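You operate a simulated robot arm through the tools that you are given. There is no shell and no other tool.

The job below is to be done with a simulated two-armed robot. You get a single attempt, and the scene is never put back.

Task
Run the black bolt's nut back up and park the bolt on the magnet tray.
Fine: direction switch to UP; holder switch on HOLD for the run, back to FREE once it stops; at most two presses of the start button; magnet switch, torque dial and the other bolts end as they began.

The check looks at the end state, three seconds after you hand in, the way a careful person would. Anything else that was tipped, shoved, dropped, spilled or broken makes it a failure.

Robot
Two 7-joint arms with two-finger parallel grippers on one trunk that stands fixed in place. Base frame: the origin is at the foot of the trunk, x ahead of it, y to its left, z up; the work surface is at about z = 0.86. Units: m, rad, N and s.
The left shoulder is at [0.05, 0.177, 1.204], the right one opposite. With the tool pointing down near the work surface each hand reaches from about 0.2 to 0.7 m from the base axis, measured 20 degrees to its own side. Payload 3.43 kg a hand.
The tool frame of a hand sits at the grasp point between the pads (the TCP): z along the fingers, y along the line on which they close. The tips reach 0.034 m beyond it. The gripper opens to 0.128 m. The fingers are 0.024 m wide and 0.012 m thick; the gripper's body (0.048 by 0.13 m) begins 0.096 m behind the TCP.
Orientation is that of the tool frame in the base frame, as a unit quaternion [w, x, y, z]. With the fingers straight down and closing along the base's y, the tool's x points along the base's -x, its y along +y and its z along -z.

Tools
- The arms move only by the tool step_arm. It takes "left_targets", "right_targets" or both (then of equal length, played together; a hand with none holds still); each is a list that holds one entry, the list of rows, each a list of 6 numbers: the shift along the base's x, y, z in units of 500 mm (1.0 is 500 mm), then the turn, a rotation vector about the base's x, y, z in units of 60 degrees (1.0 is 60 degrees). In form: [[[dx, dy, dz, wx, wy, wz], ...]]. A call has 1 to 20 rows; each row is the pose to reach, as a shift and turn from the pose commanded when the call began. "left_grip" and "right_grip" are, for a hand that has rows, the finger opening in m, from 0 to 0.128, set as the call begins (left out, the last holds). A call with a number of a shift or a turn outside -1 to 1 is refused whole. A row lasts 0.2 s, in which the tool goes at most 0.05 m and 0.15 rad; a call with a longer step from one row to the next is refused whole, and so is a gripper value outside its range. A pose out of reach is approached as far as the arm can. The call stops where the force on the tool passes 90 N (or 10 N more than at its start, if that is more) or the arm is blocked; 0.2 s more then pass. Each finger travels about 0.108 m/s and halts on what it meets, pressing with about 32 N; the grip force reading is that of the motor and also rises with nothing between the fingers. The clock runs only during rows and for 0.2 s after the last one: add rows that repeat a pose to give the fingers time. It gives the time, the measured TCP pose, the force on the tool (base axes), the opening and the grip force at its end, in the units of the frame above (readings bear some noise), with the torque about the TCP (base axes, N m) and any sound that the robot's microphone picked up.
- Cameras (640 x 400 px; columns grow to the right, rows downward): "scene" is now at [0.1467, -0.0498, 1.3784]; the picture's right is [-0.54, -0.84, 0.00], its down [-0.39, 0.25, -0.89] and it looks along [0.74, -0.48, -0.46] (base axes); focal length 280 px, centre (320, 200). "left" rides on the left gripper at [0.076, 0.011, -0.16] in its tool frame; the picture's right is [-0.15, 0.99, 0.00], its down [-0.88, -0.13, -0.46] and it looks along [-0.45, -0.07, 0.89] (tool axes); focal length 234 px, centre (320, 200). "right" rides on the right gripper at [0.076, -0.011, -0.16] in its tool frame; the picture's right is [0.15, 0.99, 0.00], its down [-0.88, 0.13, -0.46] and it looks along [-0.45, 0.07, 0.89] (tool axes); focal length 234 px, centre (320, 200). There is no depth. A picture from a camera that has moved, and an enlarged one, comes with that camera's place and axes in the base frame and with its lens.
- get_image(camera): a new picture of that camera. It takes no simulated time.
- slide_trunk(by): slides the trunk up (or, below 0, down) by that many m; the arms and the scene camera ride with it, the base frame stays. It gives what a move gives, with no picture.
- head_to(pan, tilt): turns the head with the scene camera to pan (to the left, within 1.396 rad either way) and tilt (down, from -0.506 to 1.204), counted from straight ahead of the robot. It gives what a move gives.
- close_up(camera, box): a new picture of the part [left, top, right, bottom] of that camera's present view, enlarged. It takes no simulated time.
- sign_off(): hands the job in; it is judged then, once.

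Nothing tells you positions but the pictures and the camera data. Unless the task says otherwise, let go and move clear before handing in.

The tools are called after "Emit:" by a JSON object that holds its "fn" and its "kwargs". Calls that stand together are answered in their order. step_arm: Moves the arms, as the interface text tells. Its arguments: {"type":"object","properties":{"left_targets":{"type":"array","items":{"type":"array","items":{"type":"array","items":{"type":"number"}}}},"left_grip":{"type":"number"},"right_targets":{"type":"array","items":{"type":"array","items":{"type":"array","items":{"type":"number"}}}},"right_grip":{"type":"number"}},"required":[]} The other tools are called the same way: slide_trunk (by) moves the trunk up or down; head_to (pan, tilt) turns the head that bears the scene camera; get_image (camera) takes a picture; close_up (camera, box) takes an enlarged picture of a part of a camera's view; sign_off () hands the job in.

At the start:

```text
time: 0.0
left_ee_pos: [0.3721, -0.0119, 1.2144]
left_orientation: [0.0, -0.001, 1.0, 0.0]
left_wrist_force: [1.0, 0.4, 0.5]
left_torque: [0.0, 0.01, 0.0]
left_finger_gap: 0.1281
left_grip_force: 0.1
right_ee_pos: [0.3833, -0.4408, 1.1996]
right_orientation: [0.0, -0.001, 1.0, 0.0]
right_wrist_force: [0.2, 0.7, -0.2]
right_torque: [-0.01, 0.02, 0.01]
right_finger_gap: 0.1281
right_grip_force: 0.0
trunk travel left (down, up): [-0.375, 0.026]
head pan, tilt (commanded): [-0.576, 0.48]
```

scene: 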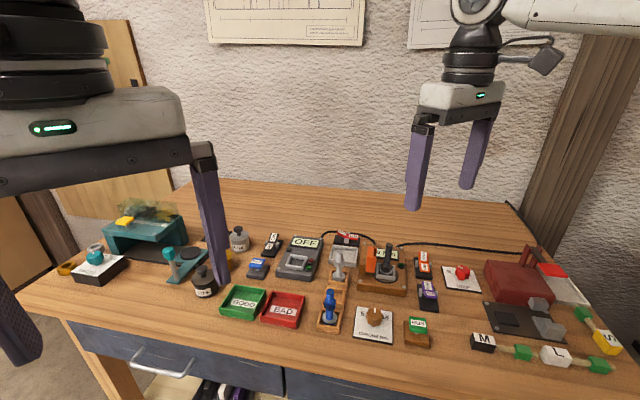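
right: 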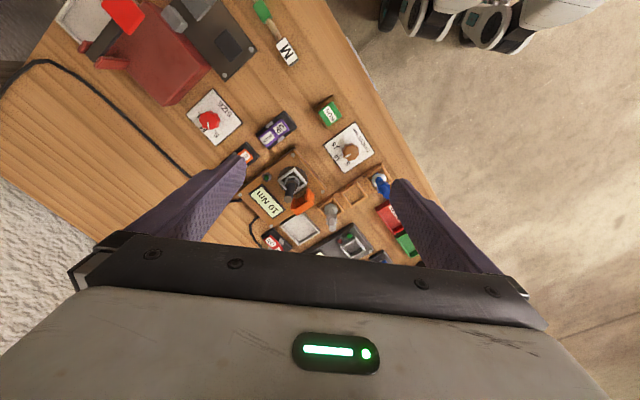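
left: 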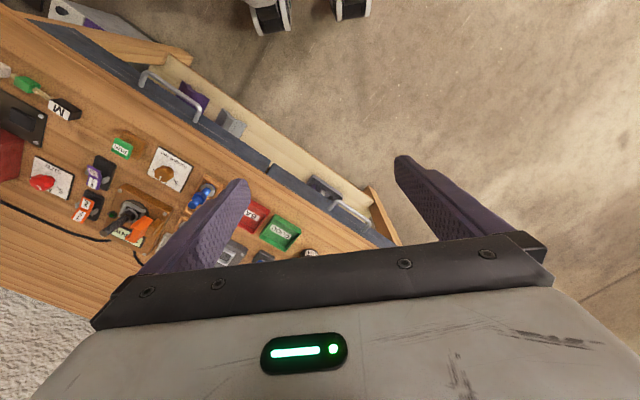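

The bench has many small items: trays, a station with switches, dials and bolts. I'll look closer at the parts before moving anything.

Emit:
{"fn": "close_up", "kwargs": {"camera": "scene", "box": [220, 220, 380, 320]}}

Emit:
{"fn": "close_up", "kwargs": {"camera": "scene", "box": [320, 220, 480, 320]}}

Emit:
{"fn": "close_up", "kwargs": {"camera": "scene", "box": [300, 270, 460, 370]}}

Emit:
{"fn": "close_up", "kwargs": {"camera": "scene", "box": [460, 240, 640, 380]}}

Emit:
{"fn": "close_up", "kwargs": {"camera": "scene", "box": [50, 190, 270, 320]}}

Emit:
{"fn": "close_up", "kwargs": {"camera": "right", "box": [180, 80, 430, 260]}}

Emit:
{"fn": "close_up", "kwargs": {"camera": "left", "box": [0, 60, 340, 270]}}

```text
4.00 times, centred on (300, 270) of scene
camera zoom: at [0.1467, -0.0498, 1.3784], right [-0.54, -0.84, 0.0], down [-0.39, 0.25, -0.89], along [0.74, -0.48, -0.46], focal length 1122 px, centre (400, -80)
```

zoom: 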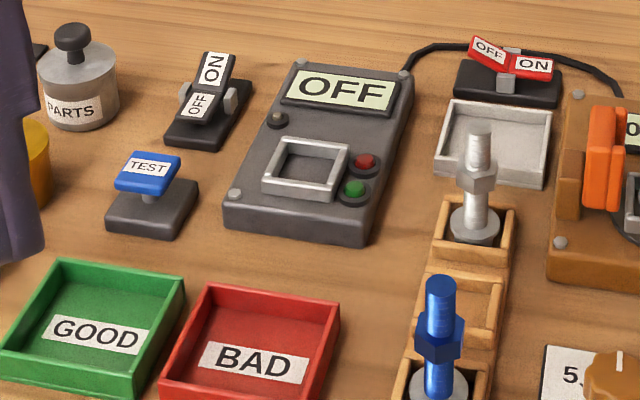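

```text
4.00 times, centred on (400, 270) of scene
camera zoom: at [0.1467, -0.0498, 1.3784], right [-0.54, -0.84, 0.0], down [-0.39, 0.25, -0.89], along [0.74, -0.48, -0.46], focal length 1122 px, centre (0, -80)
```

zoom: 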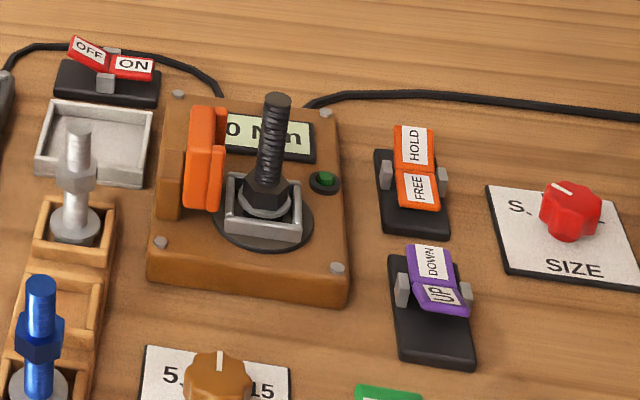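

```text
4.00 times, centred on (380, 320) of scene
camera zoom: at [0.1467, -0.0498, 1.3784], right [-0.54, -0.84, 0.0], down [-0.39, 0.25, -0.89], along [0.74, -0.48, -0.46], focal length 1122 px, centre (80, -280)
```

zoom: 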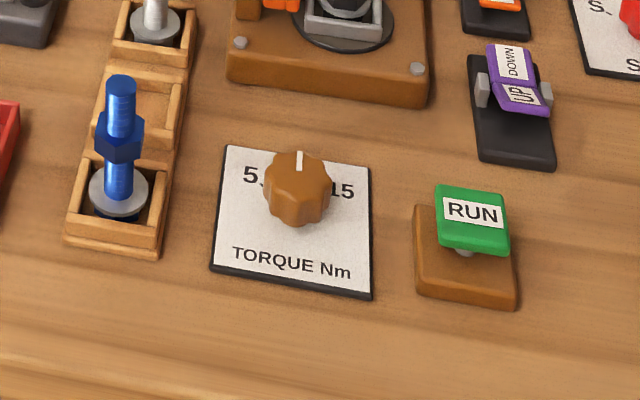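

```text
2.86 times, centred on (550, 310) of scene
camera zoom: at [0.1467, -0.0498, 1.3784], right [-0.54, -0.84, 0.0], down [-0.39, 0.25, -0.89], along [0.74, -0.48, -0.46], focal length 801 px, centre (-337, -114)
```

zoom: 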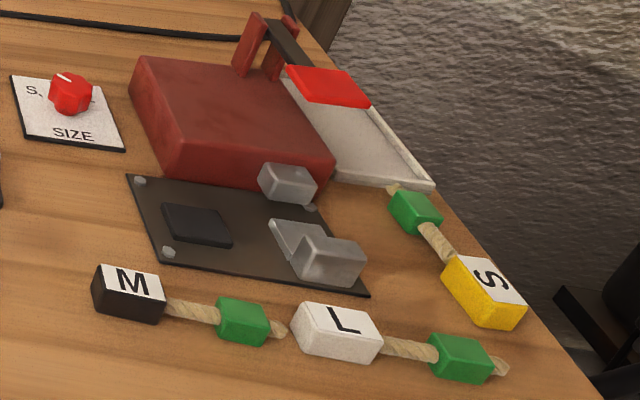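

```text
2.91 times, centred on (160, 255) of scene
camera zoom: at [0.1467, -0.0498, 1.3784], right [-0.54, -0.84, 0.0], down [-0.39, 0.25, -0.89], along [0.74, -0.48, -0.46], focal length 816 px, centre (786, 40)
```

zoom: 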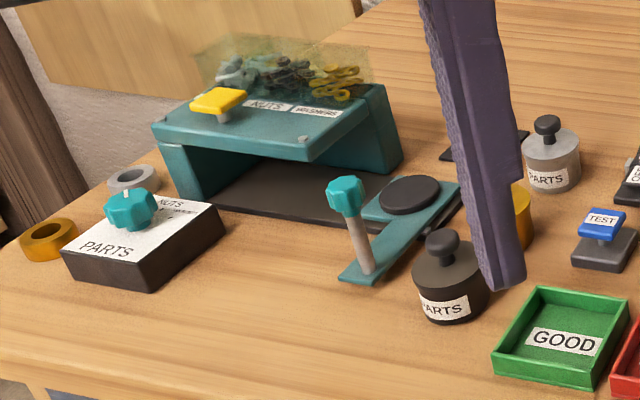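

```text
2.22 times, centred on (305, 170) of right
camera zoom: at [0.3101, -0.4511, 1.3602], right [-0.15, 0.99, 0.0], down [0.88, 0.13, 0.46], along [0.45, 0.07, -0.89], focal length 520 px, centre (353, 267)
```

zoom: 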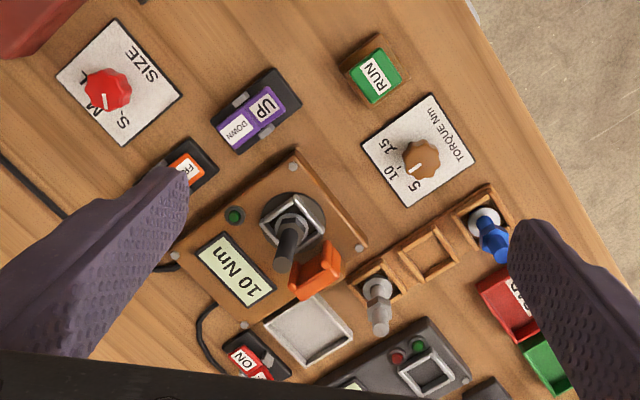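

```text
1.88 times, centred on (170, 165) of left
camera zoom: at [0.2961, -0.0019, 1.3735], right [0.15, 0.99, 0.0], down [0.88, -0.13, 0.46], along [0.45, -0.07, -0.89], focal length 441 px, centre (602, 266)
```

zoom: 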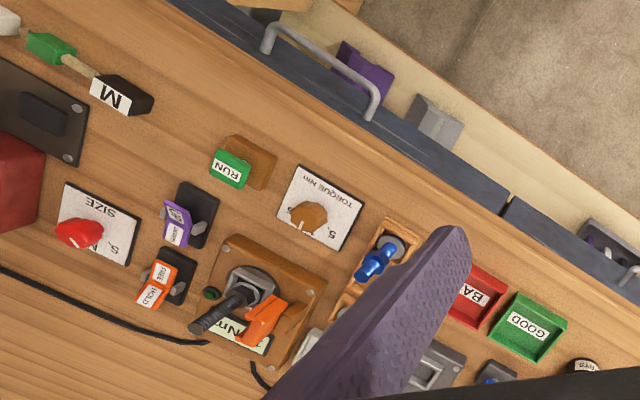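

I take the station with the black bolt to be near (0.51, -0.48), the grey tray beside the red ON/OFF rocker near (0.64, -0.45), and the RUN button near (0.36, -0.42). The table sits about 45° to my base frame. I'll zoom in harder to read the rocker states.

Emit:
{"fn": "close_up", "kwargs": {"camera": "scene", "box": [408, 245, 448, 270]}}

Emit:
{"fn": "close_up", "kwargs": {"camera": "scene", "box": [408, 277, 448, 315]}}

Emit:
{"fn": "close_up", "kwargs": {"camera": "scene", "box": [355, 240, 411, 300]}}

Emit:
{"fn": "close_up", "kwargs": {"camera": "scene", "box": [320, 225, 370, 275]}}

Emit:
{"fn": "close_up", "kwargs": {"camera": "scene", "box": [255, 228, 290, 263]}}

Emit:
{"fn": "close_up", "kwargs": {"camera": "scene", "box": [395, 310, 440, 350]}}

```text
16.00 times, centred on (428, 258) of scene
camera zoom: at [0.1467, -0.0498, 1.3784], right [-0.54, -0.84, 0.0], down [-0.39, 0.25, -0.89], along [0.74, -0.48, -0.46], focal length 4488 px, centre (-1408, -720)
```

zoom: 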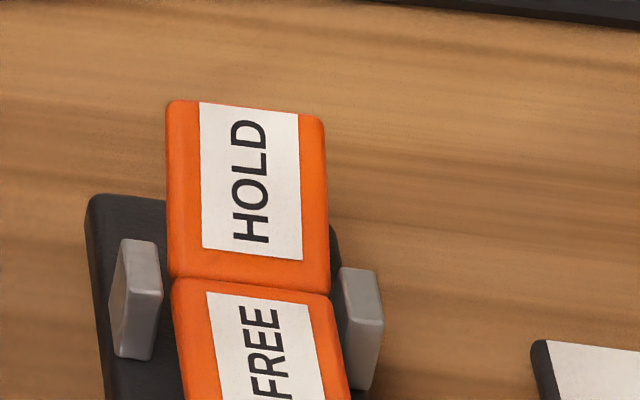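

```text
10.53 times, centred on (428, 296) of scene
camera zoom: at [0.1467, -0.0498, 1.3784], right [-0.54, -0.84, 0.0], down [-0.39, 0.25, -0.89], along [0.74, -0.48, -0.46], focal length 2952 px, centre (-817, -810)
```

zoom: 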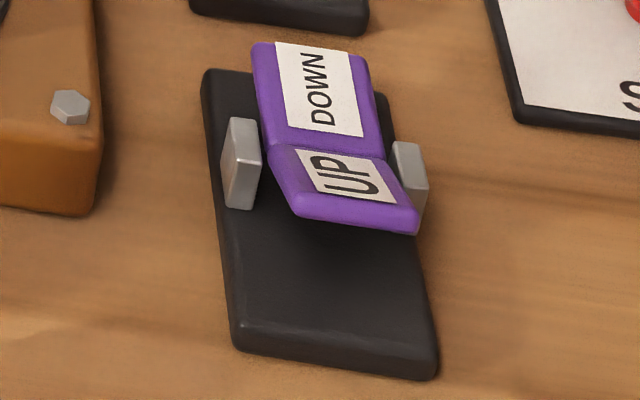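

```text
6.67 times, centred on (383, 270) of scene
camera zoom: at [0.1467, -0.0498, 1.3784], right [-0.54, -0.84, 0.0], down [-0.39, 0.25, -0.89], along [0.74, -0.48, -0.46], focal length 1870 px, centre (-100, -267)
```

zoom: 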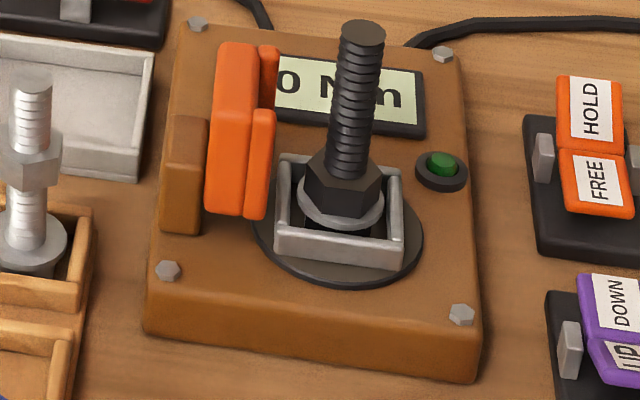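

```text
8.00 times, centred on (345, 250) of scene
camera zoom: at [0.1467, -0.0498, 1.3784], right [-0.54, -0.84, 0.0], down [-0.39, 0.25, -0.89], along [0.74, -0.48, -0.46], focal length 2244 px, centre (120, -200)
```

zoom: 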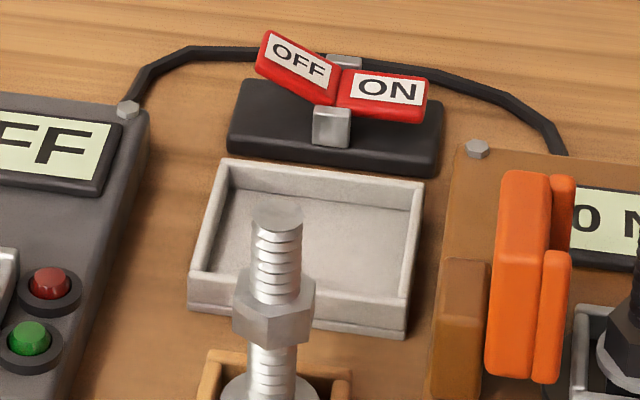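

```text
11.43 times, centred on (272, 246) of scene
camera zoom: at [0.1467, -0.0498, 1.3784], right [-0.54, -0.84, 0.0], down [-0.39, 0.25, -0.89], along [0.74, -0.48, -0.46], focal length 3206 px, centre (863, -320)
```

zoom: 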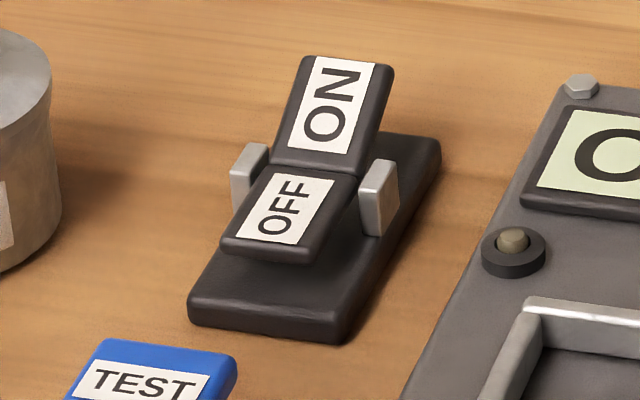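

```text
10.00 times, centred on (418, 330) of scene
camera zoom: at [0.1467, -0.0498, 1.3784], right [-0.54, -0.84, 0.0], down [-0.39, 0.25, -0.89], along [0.74, -0.48, -0.46], focal length 2805 px, centre (-655, -1100)
```

zoom: 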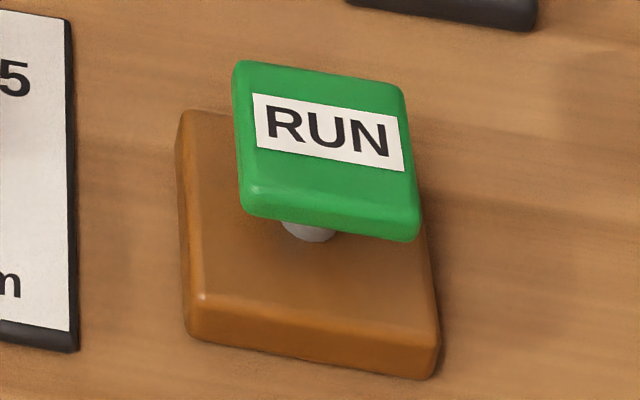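

Purple shows UP raised, so it is on DOWN. Orange shows HOLD raised, so it is on FREE. Red shows OFF raised, so the magnet is ON, and the bolt tip is near (0.505, -0.477, 0.978). Next I turn the right hand to line up with the table, close the fingers and stay high to get a better view.

Emit:
{"fn": "step_arm", "kwargs": {"right_targets": [[[-0.01, 0.0, -0.02, 0, 0, -0.125], [-0.02, 0.0, -0.04, 0, 0, -0.25], [-0.03, 0.0, -0.06, 0, 0, -0.375], [-0.04, 0.0, -0.08, 0, 0, -0.5], [-0.05, 0.0, -0.1, 0, 0, -0.625], [-0.06, 0.0, -0.1, 0, 0, -0.75], [-0.06, 0.0, -0.1, 0, 0, -0.75]]], "right_grip": 0.0}}

Emit:
{"fn": "get_image", "kwargs": {"camera": "right"}}

Emit:
{"fn": "get_image", "kwargs": {"camera": "scene"}}

```text
time: 1.6
left_ee_pos: [0.373, -0.0133, 1.2134]
left_orientation: [-0.001, 0.0, 1.0, 0.0]
left_wrist_force: [0.2, 0.3, -0.5]
left_torque: [0.01, 0.0, 0.01]
left_finger_gap: 0.1281
left_grip_force: 0.0
right_ee_pos: [0.3549, -0.4401, 1.1501]
right_orientation: [0.0, 0.384, 0.923, 0.001]
right_wrist_force: [0.1, -0.2, 0.2]
right_torque: [-0.03, -0.03, -0.02]
right_finger_gap: 0.0
right_grip_force: 32.5
trunk travel left (down, up): [-0.375, 0.026]
head pan, tilt (commanded): [-0.576, 0.48]
```

```text
taken
camera right: at [0.2942, -0.3941, 1.31], right [0.6, 0.8, 0.0], down [0.71, -0.53, 0.46], along [0.37, -0.27, -0.89], focal length 234 px, centre (320, 200)
```

right: 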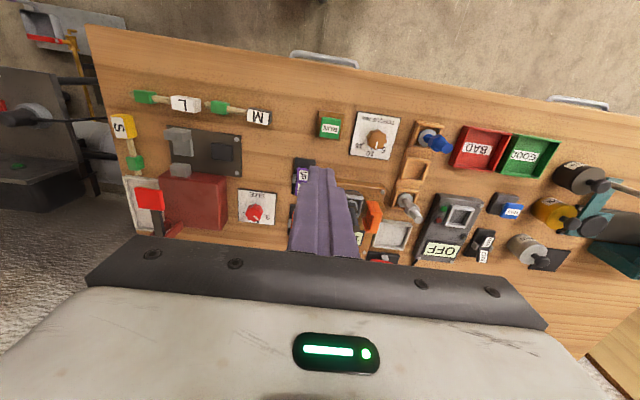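

```text
taken
camera scene: at [0.1467, -0.0498, 1.3784], right [-0.54, -0.84, 0.0], down [-0.39, 0.25, -0.89], along [0.74, -0.48, -0.46], focal length 280 px, centre (320, 200)
```

scene: 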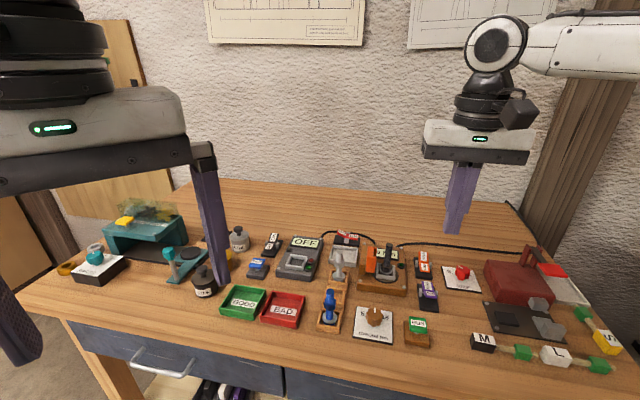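

The hand is aligned with the table now. I'll zoom in on the right camera's view to fix positions against the scene camera.

Emit:
{"fn": "close_up", "kwargs": {"camera": "right", "box": [285, 100, 445, 200]}}

Emit:
{"fn": "close_up", "kwargs": {"camera": "right", "box": [330, 170, 450, 270]}}

Emit:
{"fn": "close_up", "kwargs": {"camera": "scene", "box": [370, 240, 470, 360]}}

```text
4.00 times, centred on (365, 150) of right
camera zoom: at [0.2942, -0.3941, 1.31], right [0.6, 0.8, 0.0], down [0.71, -0.53, 0.46], along [0.37, -0.27, -0.89], focal length 937 px, centre (140, 400)
```

zoom: 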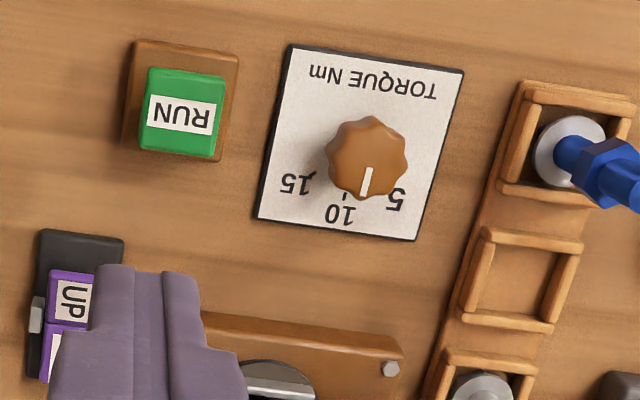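

```text
4.00 times, centred on (390, 220) of right
camera zoom: at [0.2942, -0.3941, 1.31], right [0.6, 0.8, 0.0], down [0.71, -0.53, 0.46], along [0.37, -0.27, -0.89], focal length 937 px, centre (40, 120)
```

zoom: 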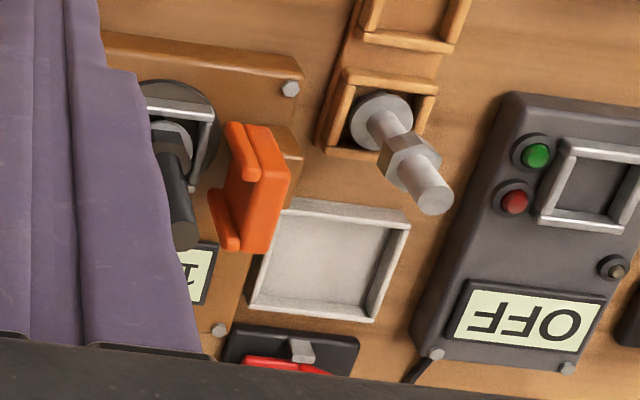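

```text
3.33 times, centred on (420, 300) of scene
camera zoom: at [0.1467, -0.0498, 1.3784], right [-0.54, -0.84, 0.0], down [-0.39, 0.25, -0.89], along [0.74, -0.48, -0.46], focal length 935 px, centre (-13, -133)
```

zoom: 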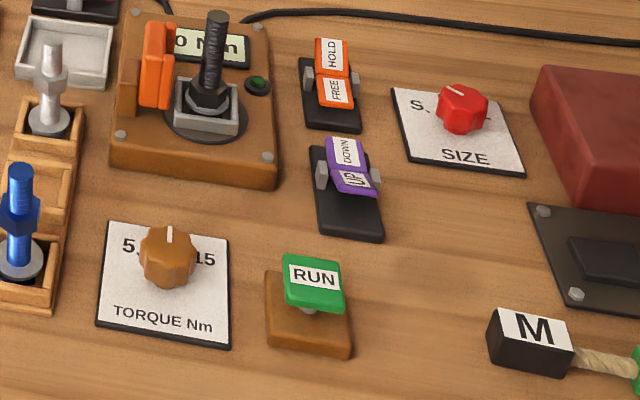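

RUN cap centre is near (0.362, -0.423, 0.90), and the raised UP half of the purple rocker is near (0.400, -0.510, 0.895). I'll hover the closed fingertips above the UP half and check alignment before pressing.

Emit:
{"fn": "step_arm", "kwargs": {"right_targets": [[[0.044, -0.07, 0, 0, 0, 0], [0.088, -0.137, 0, 0, 0, 0], [0.088, -0.137, -0.08, 0, 0, 0], [0.088, -0.137, -0.16, 0, 0, 0], [0.088, -0.137, -0.24, 0, 0, 0], [0.088, -0.137, -0.32, 0, 0, 0], [0.088, -0.137, -0.35, 0, 0, 0], [0.088, -0.137, -0.35, 0, 0, 0]]]}}

Emit:
{"fn": "get_image", "kwargs": {"camera": "right"}}

Emit:
{"fn": "close_up", "kwargs": {"camera": "scene", "box": [370, 220, 490, 340]}}

```text
time: 3.4
left_ee_pos: [0.372, -0.012, 1.2149]
left_orientation: [0.0, 0.0, 1.0, 0.0]
left_wrist_force: [0.2, -0.3, 0.0]
left_torque: [0.02, -0.03, 0.0]
left_finger_gap: 0.1282
left_grip_force: 0.1
right_ee_pos: [0.3976, -0.5095, 0.9752]
right_orientation: [-0.001, 0.382, 0.924, 0.0]
right_wrist_force: [-0.2, -0.2, 0.1]
right_torque: [-0.01, 0.01, 0.02]
right_finger_gap: 0.0
right_grip_force: 31.9
trunk travel left (down, up): [-0.375, 0.026]
head pan, tilt (commanded): [-0.576, 0.48]
```

```text
taken
camera right: at [0.3382, -0.4628, 1.1347], right [0.6, 0.8, 0.0], down [0.72, -0.53, 0.46], along [0.37, -0.27, -0.89], focal length 234 px, centre (320, 200)
```

right: 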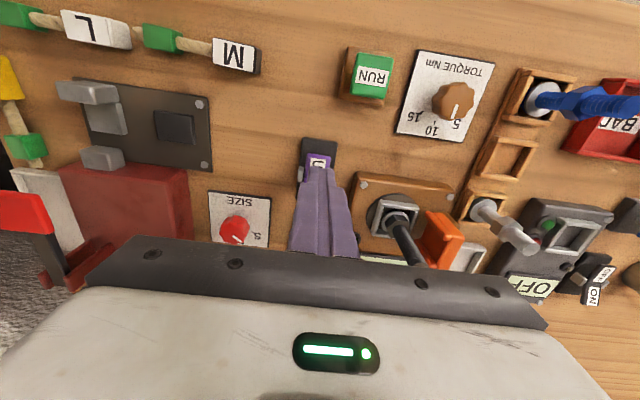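

```text
3.33 times, centred on (430, 280) of scene
camera zoom: at [0.1467, -0.0498, 1.3785], right [-0.54, -0.84, 0.0], down [-0.39, 0.25, -0.89], along [0.74, -0.48, -0.46], focal length 935 px, centre (-47, -67)
```

zoom: 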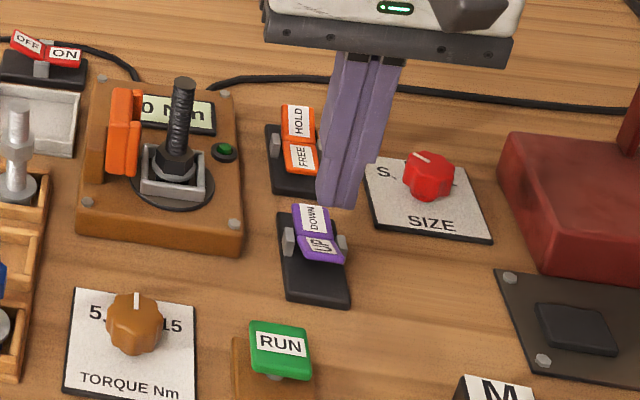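

The tip projects onto the UP label, so alignment looks right. I'll check the hand camera closely and then lower in small steps.

Emit:
{"fn": "close_up", "kwargs": {"camera": "right", "box": [280, 125, 360, 185]}}

Emit:
{"fn": "step_arm", "kwargs": {"right_targets": [[[0, 0, -0.02, 0, 0, 0], [0, 0, -0.04, 0, 0, 0], [0, 0, -0.06, 0, 0, 0]]]}}

Emit:
{"fn": "close_up", "kwargs": {"camera": "scene", "box": [390, 260, 460, 310]}}

Emit:
{"fn": "close_up", "kwargs": {"camera": "right", "box": [280, 125, 360, 185]}}

```text
6.67 times, centred on (320, 155) of right
camera zoom: at [0.3382, -0.4628, 1.1347], right [0.6, 0.8, 0.0], down [0.72, -0.53, 0.46], along [0.37, -0.27, -0.89], focal length 1561 px, centre (320, 500)
```

zoom: 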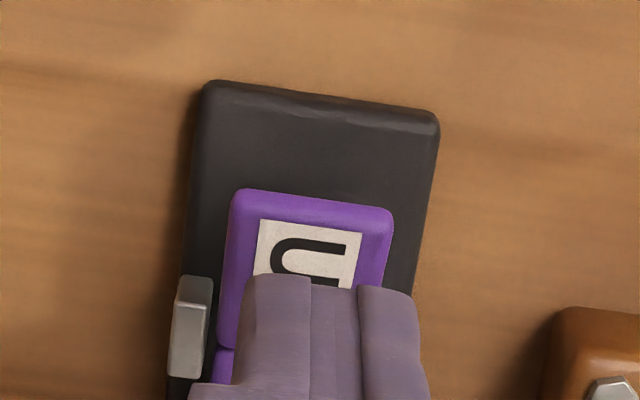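

```text
time: 4.2
left_ee_pos: [0.3721, -0.0134, 1.2143]
left_orientation: [0.0, -0.001, 1.0, 0.001]
left_wrist_force: [-0.2, 0.2, -0.4]
left_torque: [-0.01, 0.01, 0.01]
left_finger_gap: 0.1278
left_grip_force: 0.1
right_ee_pos: [0.3976, -0.5084, 0.9448]
right_orientation: [0.0, 0.382, 0.924, 0.0]
right_wrist_force: [0.0, 0.7, -0.9]
right_torque: [-0.02, -0.02, 0.01]
right_finger_gap: 0.0
right_grip_force: 33.2
trunk travel left (down, up): [-0.375, 0.026]
head pan, tilt (commanded): [-0.576, 0.48]
```

```text
8.00 times, centred on (425, 285) of scene
camera zoom: at [0.1467, -0.0499, 1.3784], right [-0.54, -0.84, 0.0], down [-0.39, 0.25, -0.89], along [0.74, -0.48, -0.46], focal length 2244 px, centre (-520, -480)
```

zoom: 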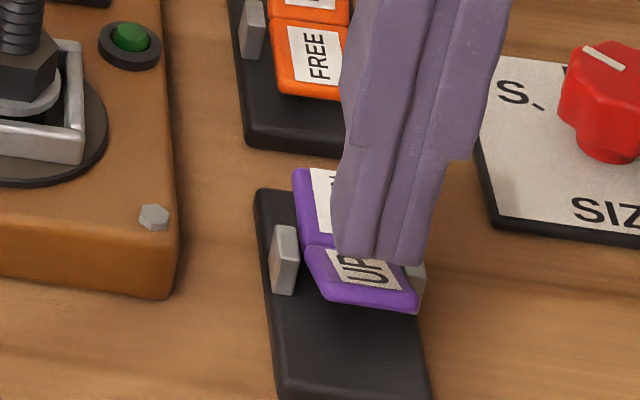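

```text
6.67 times, centred on (320, 155) of right
camera zoom: at [0.338, -0.4627, 1.1048], right [0.6, 0.8, 0.0], down [0.72, -0.53, 0.46], along [0.37, -0.27, -0.89], focal length 1561 px, centre (320, 500)
```

zoom: 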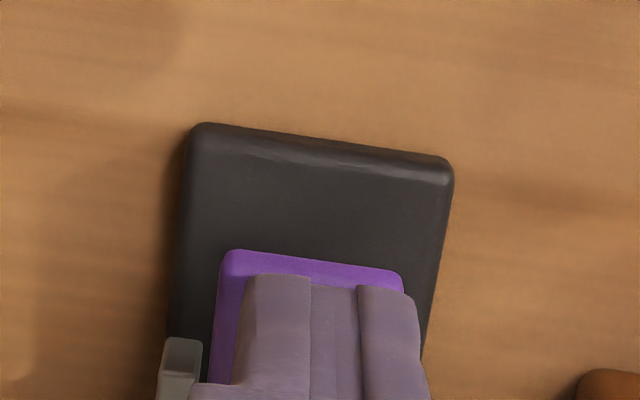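

The tip is over the UP half and just above it. I'll shift slightly outward and press in small steps while watching the force.

Emit:
{"fn": "step_arm", "kwargs": {"right_targets": [[[-0.006, 0.006, 0, 0, 0, 0], [-0.006, 0.006, -0.01, 0, 0, 0], [-0.006, 0.006, -0.02, 0, 0, 0], [-0.006, 0.006, -0.03, 0, 0, 0]]]}}

Emit:
{"fn": "close_up", "kwargs": {"camera": "scene", "box": [390, 260, 460, 310]}}

```text
time: 5.2
left_ee_pos: [0.3718, -0.012, 1.2128]
left_orientation: [0.001, -0.001, 1.0, 0.001]
left_wrist_force: [0.1, 0.0, -0.9]
left_torque: [0.04, -0.02, 0.01]
left_finger_gap: 0.1282
left_grip_force: 0.1
right_ee_pos: [0.3957, -0.5052, 0.9295]
right_orientation: [0.001, 0.382, 0.924, 0.0]
right_wrist_force: [-0.6, 0.0, 0.3]
right_torque: [-0.02, -0.04, 0.0]
right_finger_gap: 0.0001
right_grip_force: 31.9
trunk travel left (down, up): [-0.375, 0.026]
head pan, tilt (commanded): [-0.576, 0.48]
```

```text
8.00 times, centred on (425, 285) of scene
camera zoom: at [0.1467, -0.0498, 1.3785], right [-0.54, -0.84, 0.0], down [-0.39, 0.25, -0.89], along [0.74, -0.48, -0.46], focal length 2244 px, centre (-520, -480)
```

zoom: 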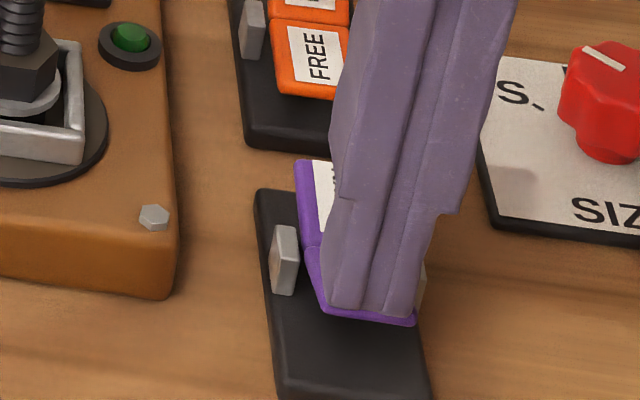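

The rocker has begun to tip, with the DOWN side rising slightly. I'll keep pressing.

Emit:
{"fn": "step_arm", "kwargs": {"right_targets": [[[0, 0, -0.01, 0, 0, 0], [0, 0, -0.02, 0, 0, 0], [0, 0, -0.03, 0, 0, 0]]]}}

Emit:
{"fn": "close_up", "kwargs": {"camera": "scene", "box": [390, 260, 460, 310]}}

```text
time: 6.0
left_ee_pos: [0.37, -0.0116, 1.2144]
left_orientation: [0.001, 0.0, 1.0, 0.0]
left_wrist_force: [-0.5, -0.1, 0.8]
left_torque: [-0.01, 0.05, 0.05]
left_finger_gap: 0.1282
left_grip_force: 0.2
right_ee_pos: [0.3942, -0.5055, 0.9197]
right_orientation: [0.003, 0.381, 0.925, -0.001]
right_wrist_force: [-6.3, -2.9, 20.4]
right_torque: [-0.04, 0.22, -0.05]
right_finger_gap: 0.0
right_grip_force: 31.6
trunk travel left (down, up): [-0.375, 0.026]
head pan, tilt (commanded): [-0.576, 0.48]
```

```text
8.00 times, centred on (425, 285) of scene
camera zoom: at [0.1447, -0.0484, 1.3792], right [-0.54, -0.84, 0.0], down [-0.39, 0.25, -0.89], along [0.74, -0.48, -0.46], focal length 2244 px, centre (-520, -480)
```

zoom: 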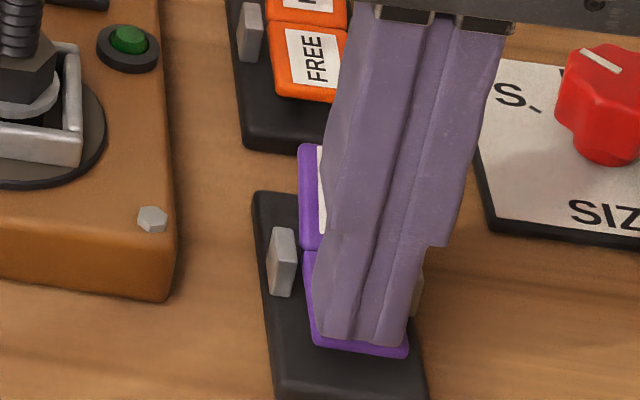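

It bottomed out at about 20 N with the UP half down. I'll lift and check that it stays.

Emit:
{"fn": "step_arm", "kwargs": {"right_targets": [[[0, 0, 0.04, 0, 0, 0], [0, 0, 0.1, 0, 0, 0], [0, 0, 0.18, 0, 0, 0], [0, 0, 0.18, 0, 0, 0]]]}}

Emit:
{"fn": "close_up", "kwargs": {"camera": "scene", "box": [390, 240, 470, 310]}}

Emit:
{"fn": "get_image", "kwargs": {"camera": "right"}}

```text
time: 7.0
left_ee_pos: [0.373, -0.0118, 1.2126]
left_orientation: [-0.001, -0.002, 1.0, 0.0]
left_wrist_force: [0.1, 0.0, -0.2]
left_torque: [0.03, -0.01, 0.01]
left_finger_gap: 0.128
left_grip_force: 0.0
right_ee_pos: [0.3948, -0.5054, 1.0053]
right_orientation: [-0.001, 0.383, 0.924, 0.0]
right_wrist_force: [-0.6, -0.2, -0.1]
right_torque: [0.02, 0.03, -0.03]
right_finger_gap: 0.0001
right_grip_force: 32.0
trunk travel left (down, up): [-0.375, 0.026]
head pan, tilt (commanded): [-0.576, 0.48]
```

```text
5.71 times, centred on (430, 275) of scene
camera zoom: at [0.1469, -0.0501, 1.3784], right [-0.54, -0.84, 0.0], down [-0.39, 0.25, -0.89], along [0.74, -0.48, -0.46], focal length 1603 px, centre (-309, -229)
```

zoom: 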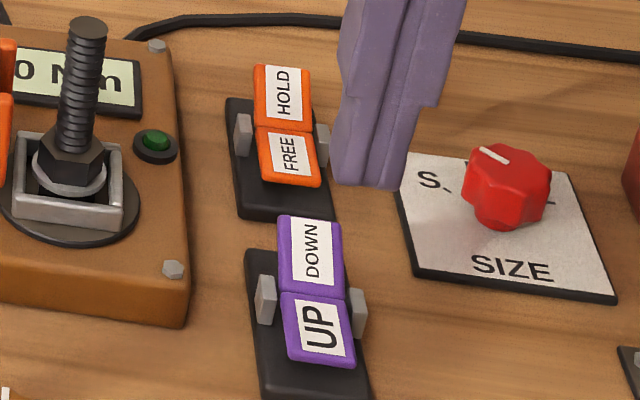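

```text
taken
camera right: at [0.3348, -0.4601, 1.1653], right [0.6, 0.8, 0.0], down [0.72, -0.53, 0.45], along [0.37, -0.27, -0.89], focal length 234 px, centre (320, 200)
```

right: 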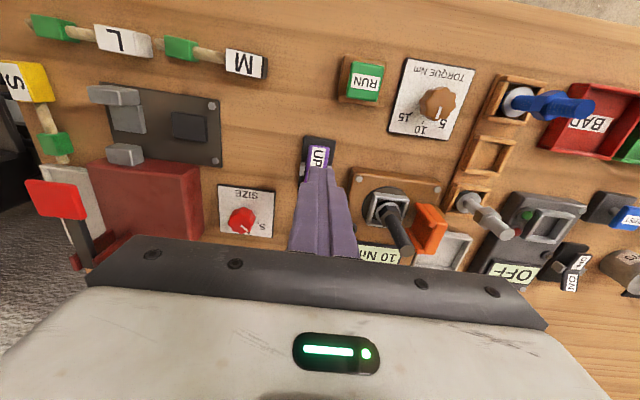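

Purple now reads UP and stays there. Next I take the tip over the raised HOLD half of the orange rocker, near (0.497, -0.610), which is close to the reach limit.

Emit:
{"fn": "step_arm", "kwargs": {"right_targets": [[[0.05, -0.052, 0, 0, 0, 0], [0.1, -0.104, 0, 0, 0, 0], [0.15, -0.156, 0, 0, 0, 0], [0.202, -0.208, 0, 0, 0, 0], [0.202, -0.208, 0, 0, 0, 0]]]}}

Emit:
{"fn": "close_up", "kwargs": {"camera": "scene", "box": [390, 220, 470, 290]}}

Emit:
{"fn": "get_image", "kwargs": {"camera": "right"}}

```text
time: 8.2
left_ee_pos: [0.3719, -0.013, 1.214]
left_orientation: [0.0, 0.0, 1.0, 0.0]
left_wrist_force: [0.1, 0.6, 0.3]
left_torque: [0.01, 0.01, -0.01]
left_finger_gap: 0.1283
left_grip_force: 0.0
right_ee_pos: [0.4965, -0.6095, 1.0055]
right_orientation: [0.001, 0.381, 0.925, 0.001]
right_wrist_force: [0.5, 0.6, 0.9]
right_torque: [0.01, 0.01, 0.01]
right_finger_gap: 0.0
right_grip_force: 32.1
trunk travel left (down, up): [-0.375, 0.026]
head pan, tilt (commanded): [-0.576, 0.48]
```

```text
5.71 times, centred on (430, 255) of scene
camera zoom: at [0.1463, -0.0496, 1.3785], right [-0.54, -0.84, 0.0], down [-0.39, 0.25, -0.89], along [0.74, -0.48, -0.46], focal length 1603 px, centre (-309, -114)
```

zoom: 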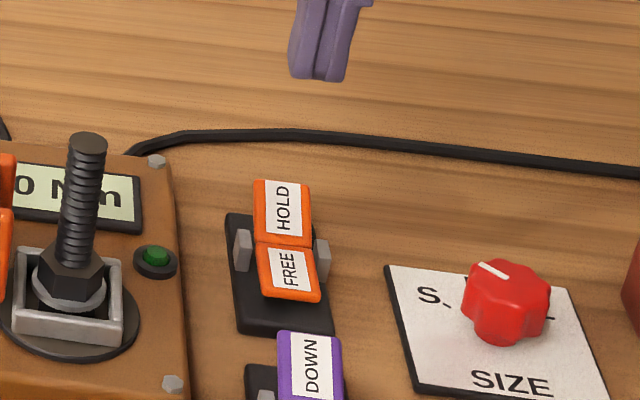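

```text
taken
camera right: at [0.4363, -0.5632, 1.1657], right [0.59, 0.8, 0.0], down [0.72, -0.53, 0.46], along [0.37, -0.27, -0.89], focal length 234 px, centre (320, 200)
```

right: 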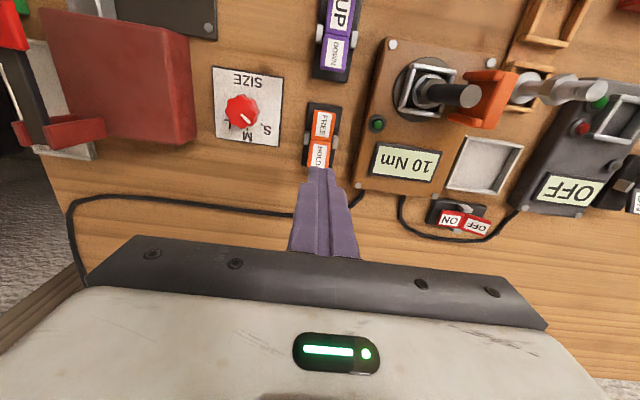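

Reach is fine here, and the projected tip lands on the HOLD label. I'll go down to just above it and check.

Emit:
{"fn": "step_arm", "kwargs": {"right_targets": [[[0, 0, -0.04, 0, 0, 0], [0, 0, -0.08, 0, 0, 0], [0, 0, -0.1, 0, 0, 0], [0, 0, -0.1, 0, 0, 0]]]}}

Emit:
{"fn": "close_up", "kwargs": {"camera": "scene", "box": [395, 230, 465, 280]}}

Emit:
{"fn": "close_up", "kwargs": {"camera": "right", "box": [280, 90, 370, 190]}}

```text
time: 9.2
left_ee_pos: [0.3725, -0.0124, 1.2143]
left_orientation: [-0.001, 0.001, 1.0, 0.0]
left_wrist_force: [0.6, 0.4, -0.7]
left_torque: [-0.01, -0.01, -0.01]
left_finger_gap: 0.1278
left_grip_force: 0.1
right_ee_pos: [0.4964, -0.6095, 0.9552]
right_orientation: [0.001, 0.382, 0.924, -0.001]
right_wrist_force: [0.1, 0.1, -0.6]
right_torque: [0.0, 0.03, -0.03]
right_finger_gap: 0.0
right_grip_force: 32.1
trunk travel left (down, up): [-0.375, 0.026]
head pan, tilt (commanded): [-0.576, 0.48]
```

```text
8.00 times, centred on (430, 255) of scene
camera zoom: at [0.1466, -0.0498, 1.3785], right [-0.54, -0.84, 0.0], down [-0.39, 0.25, -0.89], along [0.74, -0.48, -0.46], focal length 2244 px, centre (-560, -240)
```

zoom: 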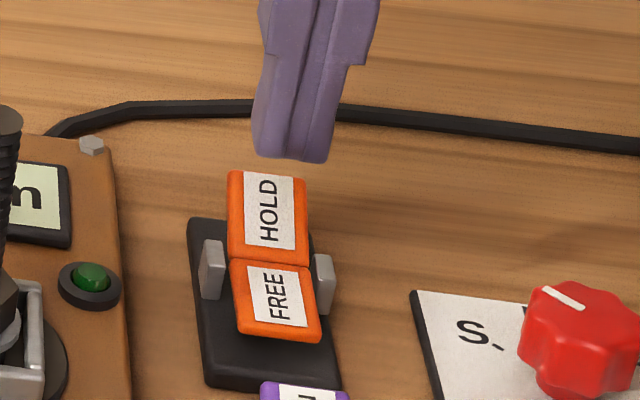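

```text
4.00 times, centred on (325, 140) of right
camera zoom: at [0.4361, -0.5638, 1.1151], right [0.59, 0.8, 0.0], down [0.72, -0.53, 0.46], along [0.37, -0.27, -0.89], focal length 937 px, centre (300, 440)
```

zoom: 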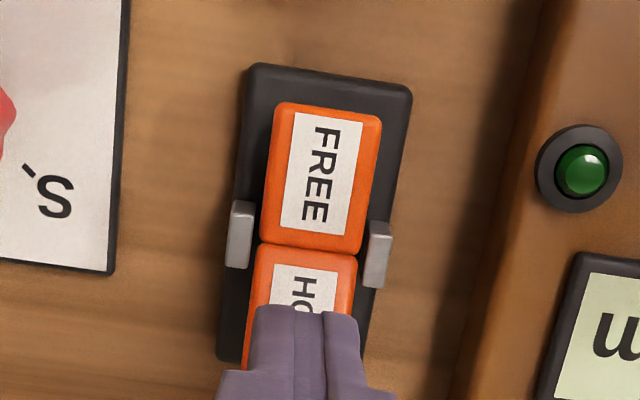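

The tip sits over the HOLD half. I'll press down to the same depth that worked for the purple rocker.

Emit:
{"fn": "step_arm", "kwargs": {"right_targets": [[[0, 0, -0.02, 0, 0, 0], [0, 0, -0.035, 0, 0, 0], [0, 0, -0.05, 0, 0, 0], [0, 0, -0.06, 0, 0, 0], [0, 0, -0.07, 0, 0, 0], [0, 0, -0.08, 0, 0, 0]]]}}

Emit:
{"fn": "close_up", "kwargs": {"camera": "scene", "box": [355, 230, 465, 300]}}

```text
time: 10.6
left_ee_pos: [0.3721, -0.0102, 1.2141]
left_orientation: [0.001, -0.001, 1.0, -0.001]
left_wrist_force: [0.6, 0.2, 0.1]
left_torque: [0.01, 0.0, 0.03]
left_finger_gap: 0.1278
left_grip_force: 0.0
right_ee_pos: [0.4945, -0.6081, 0.9197]
right_orientation: [0.005, 0.382, 0.924, 0.0]
right_wrist_force: [2.2, -4.6, 15.2]
right_torque: [-0.06, 0.05, -0.04]
right_finger_gap: 0.0001
right_grip_force: 31.3
right hand out of reach, approached as far as the arm can: row 6
trunk travel left (down, up): [-0.375, 0.026]
head pan, tilt (commanded): [-0.576, 0.48]
```

```text
5.71 times, centred on (410, 265) of scene
camera zoom: at [0.1457, -0.0487, 1.379], right [-0.54, -0.84, 0.0], down [-0.39, 0.25, -0.89], along [0.74, -0.48, -0.46], focal length 1603 px, centre (-194, -171)
```

zoom: 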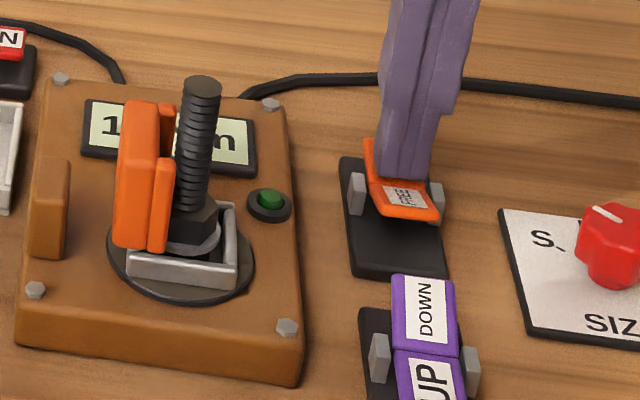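

The orange jaw slid over to the bolt, so HOLD is engaged. I'll lift off and check both rockers.

Emit:
{"fn": "step_arm", "kwargs": {"right_targets": [[[0, 0, 0.04, 0, 0, 0], [0, 0, 0.1, 0, 0, 0], [0, 0, 0.18, 0, 0, 0], [0, 0, 0.18, 0, 0, 0]]]}}

Emit:
{"fn": "close_up", "kwargs": {"camera": "scene", "box": [355, 230, 465, 300]}}

Emit:
{"fn": "get_image", "kwargs": {"camera": "right"}}

```text
time: 11.6
left_ee_pos: [0.3721, -0.0127, 1.2142]
left_orientation: [-0.001, 0.0, 1.0, -0.001]
left_wrist_force: [0.0, -0.5, 0.0]
left_torque: [0.0, 0.01, -0.02]
left_finger_gap: 0.1282
left_grip_force: 0.1
right_ee_pos: [0.4932, -0.6065, 1.008]
right_orientation: [0.0, 0.383, 0.924, 0.0]
right_wrist_force: [0.2, 0.7, -0.3]
right_torque: [0.03, 0.03, 0.0]
right_finger_gap: 0.0
right_grip_force: 32.8
trunk travel left (down, up): [-0.375, 0.026]
head pan, tilt (commanded): [-0.576, 0.48]
```

```text
5.71 times, centred on (410, 265) of scene
camera zoom: at [0.147, -0.0501, 1.3784], right [-0.54, -0.84, 0.0], down [-0.39, 0.25, -0.89], along [0.74, -0.48, -0.46], focal length 1603 px, centre (-194, -171)
```

zoom: 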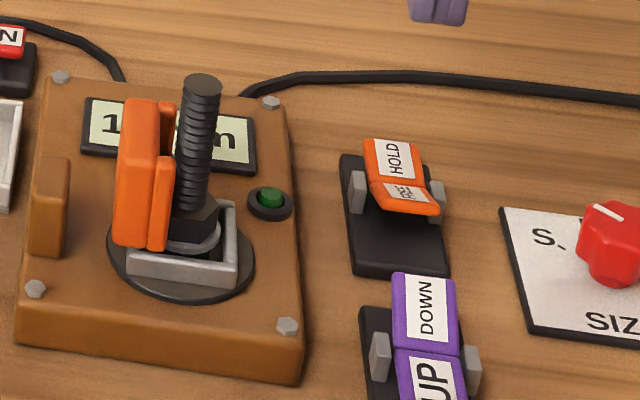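

```text
taken
camera right: at [0.4328, -0.561, 1.1677], right [0.6, 0.8, 0.0], down [0.72, -0.53, 0.46], along [0.37, -0.27, -0.89], focal length 234 px, centre (320, 200)
```

right: 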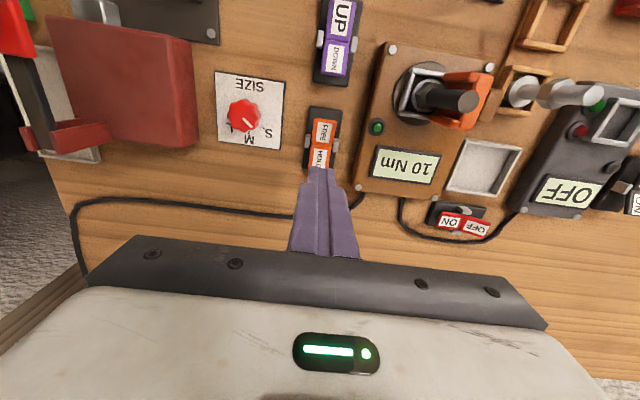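

HOLD is set and purple is on UP. I now move over to the RUN button near (0.363, -0.424), staying high.

Emit:
{"fn": "step_arm", "kwargs": {"right_targets": [[[-0.0435, 0.061, 0.0, 0, 0, 0], [-0.087, 0.122, 0.0, 0, 0, 0], [-0.1305, 0.183, 0, 0, 0, 0], [-0.174, 0.244, 0, 0, 0, 0], [-0.2175, 0.305, 0, 0, 0, 0], [-0.261, 0.366, 0, 0, 0, 0], [-0.261, 0.366, -0.066, 0, 0, 0], [-0.261, 0.366, -0.066, 0, 0, 0]]]}}

Emit:
{"fn": "close_up", "kwargs": {"camera": "scene", "box": [370, 270, 470, 350]}}

Emit:
{"fn": "close_up", "kwargs": {"camera": "right", "box": [260, 90, 380, 190]}}

```text
time: 13.4
left_ee_pos: [0.3726, -0.0115, 1.2142]
left_orientation: [0.0, -0.001, 1.0, 0.0]
left_wrist_force: [1.0, -0.3, -0.5]
left_torque: [-0.02, -0.03, 0.01]
left_finger_gap: 0.1279
left_grip_force: 0.1
right_ee_pos: [0.3629, -0.4241, 0.9744]
right_orientation: [0.0, 0.381, 0.924, 0.0]
right_wrist_force: [-0.8, 0.5, 0.2]
right_torque: [-0.02, -0.02, -0.01]
right_finger_gap: 0.0
right_grip_force: 31.7
trunk travel left (down, up): [-0.375, 0.026]
head pan, tilt (commanded): [-0.576, 0.48]
```

```text
5.00 times, centred on (420, 310) of scene
camera zoom: at [0.1464, -0.0494, 1.3785], right [-0.54, -0.84, 0.0], down [-0.39, 0.25, -0.89], along [0.74, -0.48, -0.46], focal length 1402 px, centre (-180, -350)
```

zoom: 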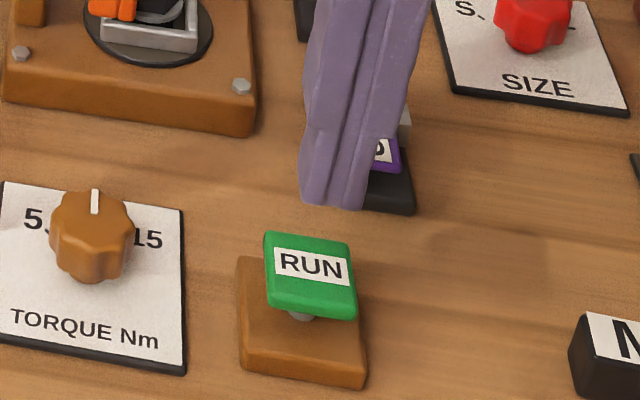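

```text
4.00 times, centred on (320, 140) of right
camera zoom: at [0.3021, -0.3775, 1.1348], right [0.6, 0.8, 0.0], down [0.71, -0.53, 0.46], along [0.37, -0.27, -0.89], focal length 937 px, centre (320, 440)
```

zoom: 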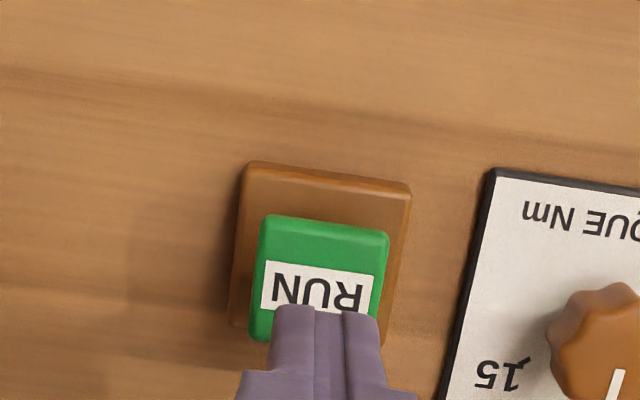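

The tip projects onto the RUN label. I'll bring it down near the cap and then press once, gently.

Emit:
{"fn": "step_arm", "kwargs": {"right_targets": [[[0, 0, -0.03, 0, 0, 0], [0, 0, -0.06, 0, 0, 0], [0, 0, -0.06, 0, 0, 0]]]}}

Emit:
{"fn": "close_up", "kwargs": {"camera": "scene", "box": [370, 270, 470, 350]}}

Emit:
{"fn": "close_up", "kwargs": {"camera": "right", "box": [260, 90, 380, 190]}}

```text
time: 14.2
left_ee_pos: [0.3732, -0.0113, 1.2141]
left_orientation: [0.001, -0.002, 1.0, 0.0]
left_wrist_force: [-0.2, 0.3, 0.8]
left_torque: [-0.01, 0.04, 0.01]
left_finger_gap: 0.1281
left_grip_force: 0.1
right_ee_pos: [0.3623, -0.4232, 0.9441]
right_orientation: [0.0, 0.382, 0.924, 0.0]
right_wrist_force: [0.0, 0.3, 0.4]
right_torque: [-0.04, -0.06, 0.0]
right_finger_gap: 0.0
right_grip_force: 32.5
trunk travel left (down, up): [-0.375, 0.026]
head pan, tilt (commanded): [-0.576, 0.48]
```

```text
5.00 times, centred on (420, 310) of scene
camera zoom: at [0.1466, -0.0497, 1.3785], right [-0.54, -0.84, 0.0], down [-0.39, 0.25, -0.89], along [0.74, -0.48, -0.46], focal length 1402 px, centre (-180, -350)
```

zoom: 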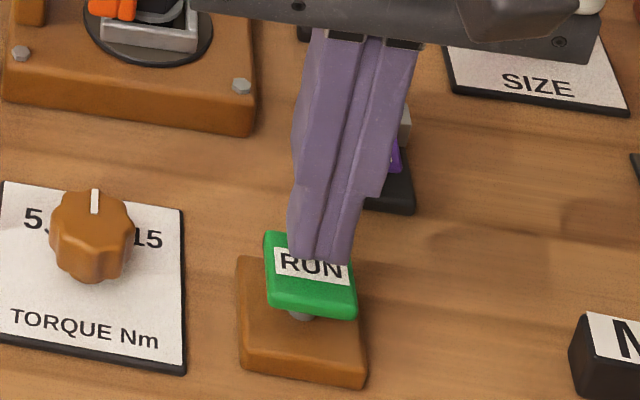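

```text
4.00 times, centred on (320, 140) of right
camera zoom: at [0.3022, -0.3779, 1.1044], right [0.6, 0.8, 0.0], down [0.71, -0.53, 0.46], along [0.37, -0.27, -0.89], focal length 937 px, centre (320, 440)
```

zoom: 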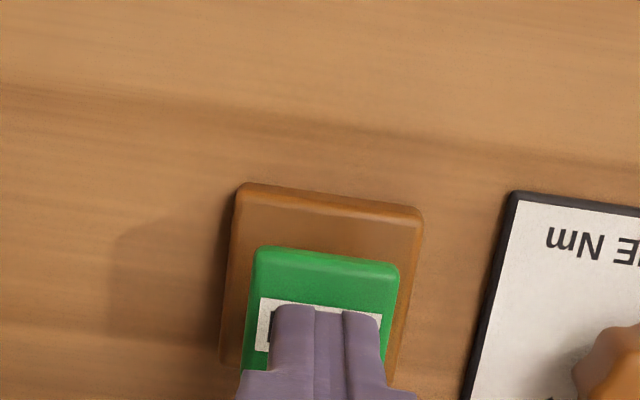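

The tip is centred on the cap with a small gap left. I'll press down in fine steps.

Emit:
{"fn": "step_arm", "kwargs": {"right_targets": [[[0, 0, -0.006, 0, 0, 0], [0, 0, -0.012, 0, 0, 0], [0, 0, -0.018, 0, 0, 0], [0, 0, -0.024, 0, 0, 0]]]}}

Emit:
{"fn": "close_up", "kwargs": {"camera": "scene", "box": [340, 230, 450, 350]}}

```text
time: 15.2
left_ee_pos: [0.3722, -0.0126, 1.2142]
left_orientation: [0.0, -0.001, 1.0, 0.001]
left_wrist_force: [-0.3, -0.3, 0.0]
left_torque: [-0.01, 0.02, -0.01]
left_finger_gap: 0.1283
left_grip_force: 0.3
right_ee_pos: [0.3636, -0.4244, 0.9323]
right_orientation: [0.0, 0.383, 0.924, 0.0]
right_wrist_force: [0.3, 0.7, -0.8]
right_torque: [-0.01, -0.03, -0.01]
right_finger_gap: 0.0
right_grip_force: 32.4
trunk travel left (down, up): [-0.375, 0.026]
head pan, tilt (commanded): [-0.576, 0.48]
```

```text
3.33 times, centred on (395, 290) of scene
camera zoom: at [0.1466, -0.0497, 1.3785], right [-0.54, -0.84, 0.0], down [-0.39, 0.25, -0.89], along [0.74, -0.48, -0.46], focal length 935 px, centre (70, -100)
```

zoom: 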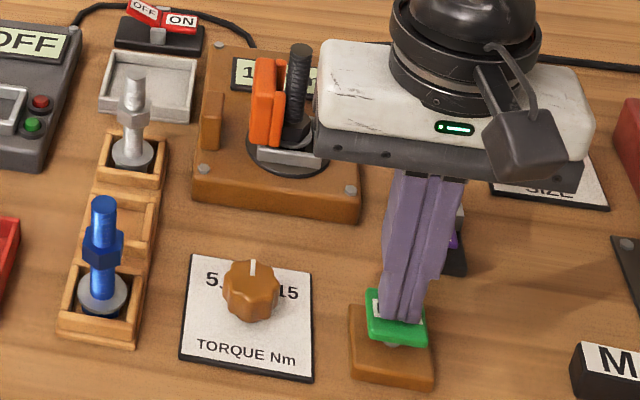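

There is no contact force yet, so I continue down in fine steps.

Emit:
{"fn": "step_arm", "kwargs": {"right_targets": [[[0, 0, -0.006, 0, 0, 0], [0, 0, -0.012, 0, 0, 0], [0, 0, -0.018, 0, 0, 0]]]}}

Emit:
{"fn": "close_up", "kwargs": {"camera": "scene", "box": [340, 230, 450, 350]}}

```text
time: 16.0
left_ee_pos: [0.3718, -0.0133, 1.2135]
left_orientation: [0.0, -0.001, 1.0, 0.0]
left_wrist_force: [-0.1, 0.2, -0.4]
left_torque: [-0.03, 0.01, 0.01]
left_finger_gap: 0.1279
left_grip_force: 0.1
right_ee_pos: [0.362, -0.4243, 0.9229]
right_orientation: [-0.001, 0.382, 0.924, 0.0]
right_wrist_force: [-0.7, -0.3, 2.1]
right_torque: [0.02, 0.02, 0.04]
right_finger_gap: 0.0002
right_grip_force: 32.2
trunk travel left (down, up): [-0.375, 0.026]
head pan, tilt (commanded): [-0.576, 0.48]
heard: click
```

```text
3.33 times, centred on (395, 290) of scene
camera zoom: at [0.1465, -0.0497, 1.3785], right [-0.54, -0.84, 0.0], down [-0.39, 0.25, -0.89], along [0.74, -0.48, -0.46], focal length 935 px, centre (70, -100)
```

zoom: 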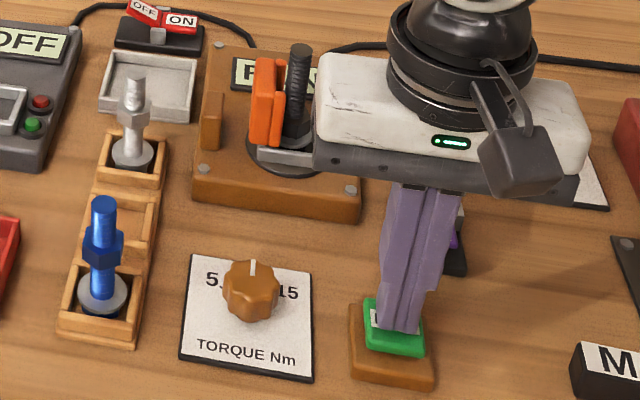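

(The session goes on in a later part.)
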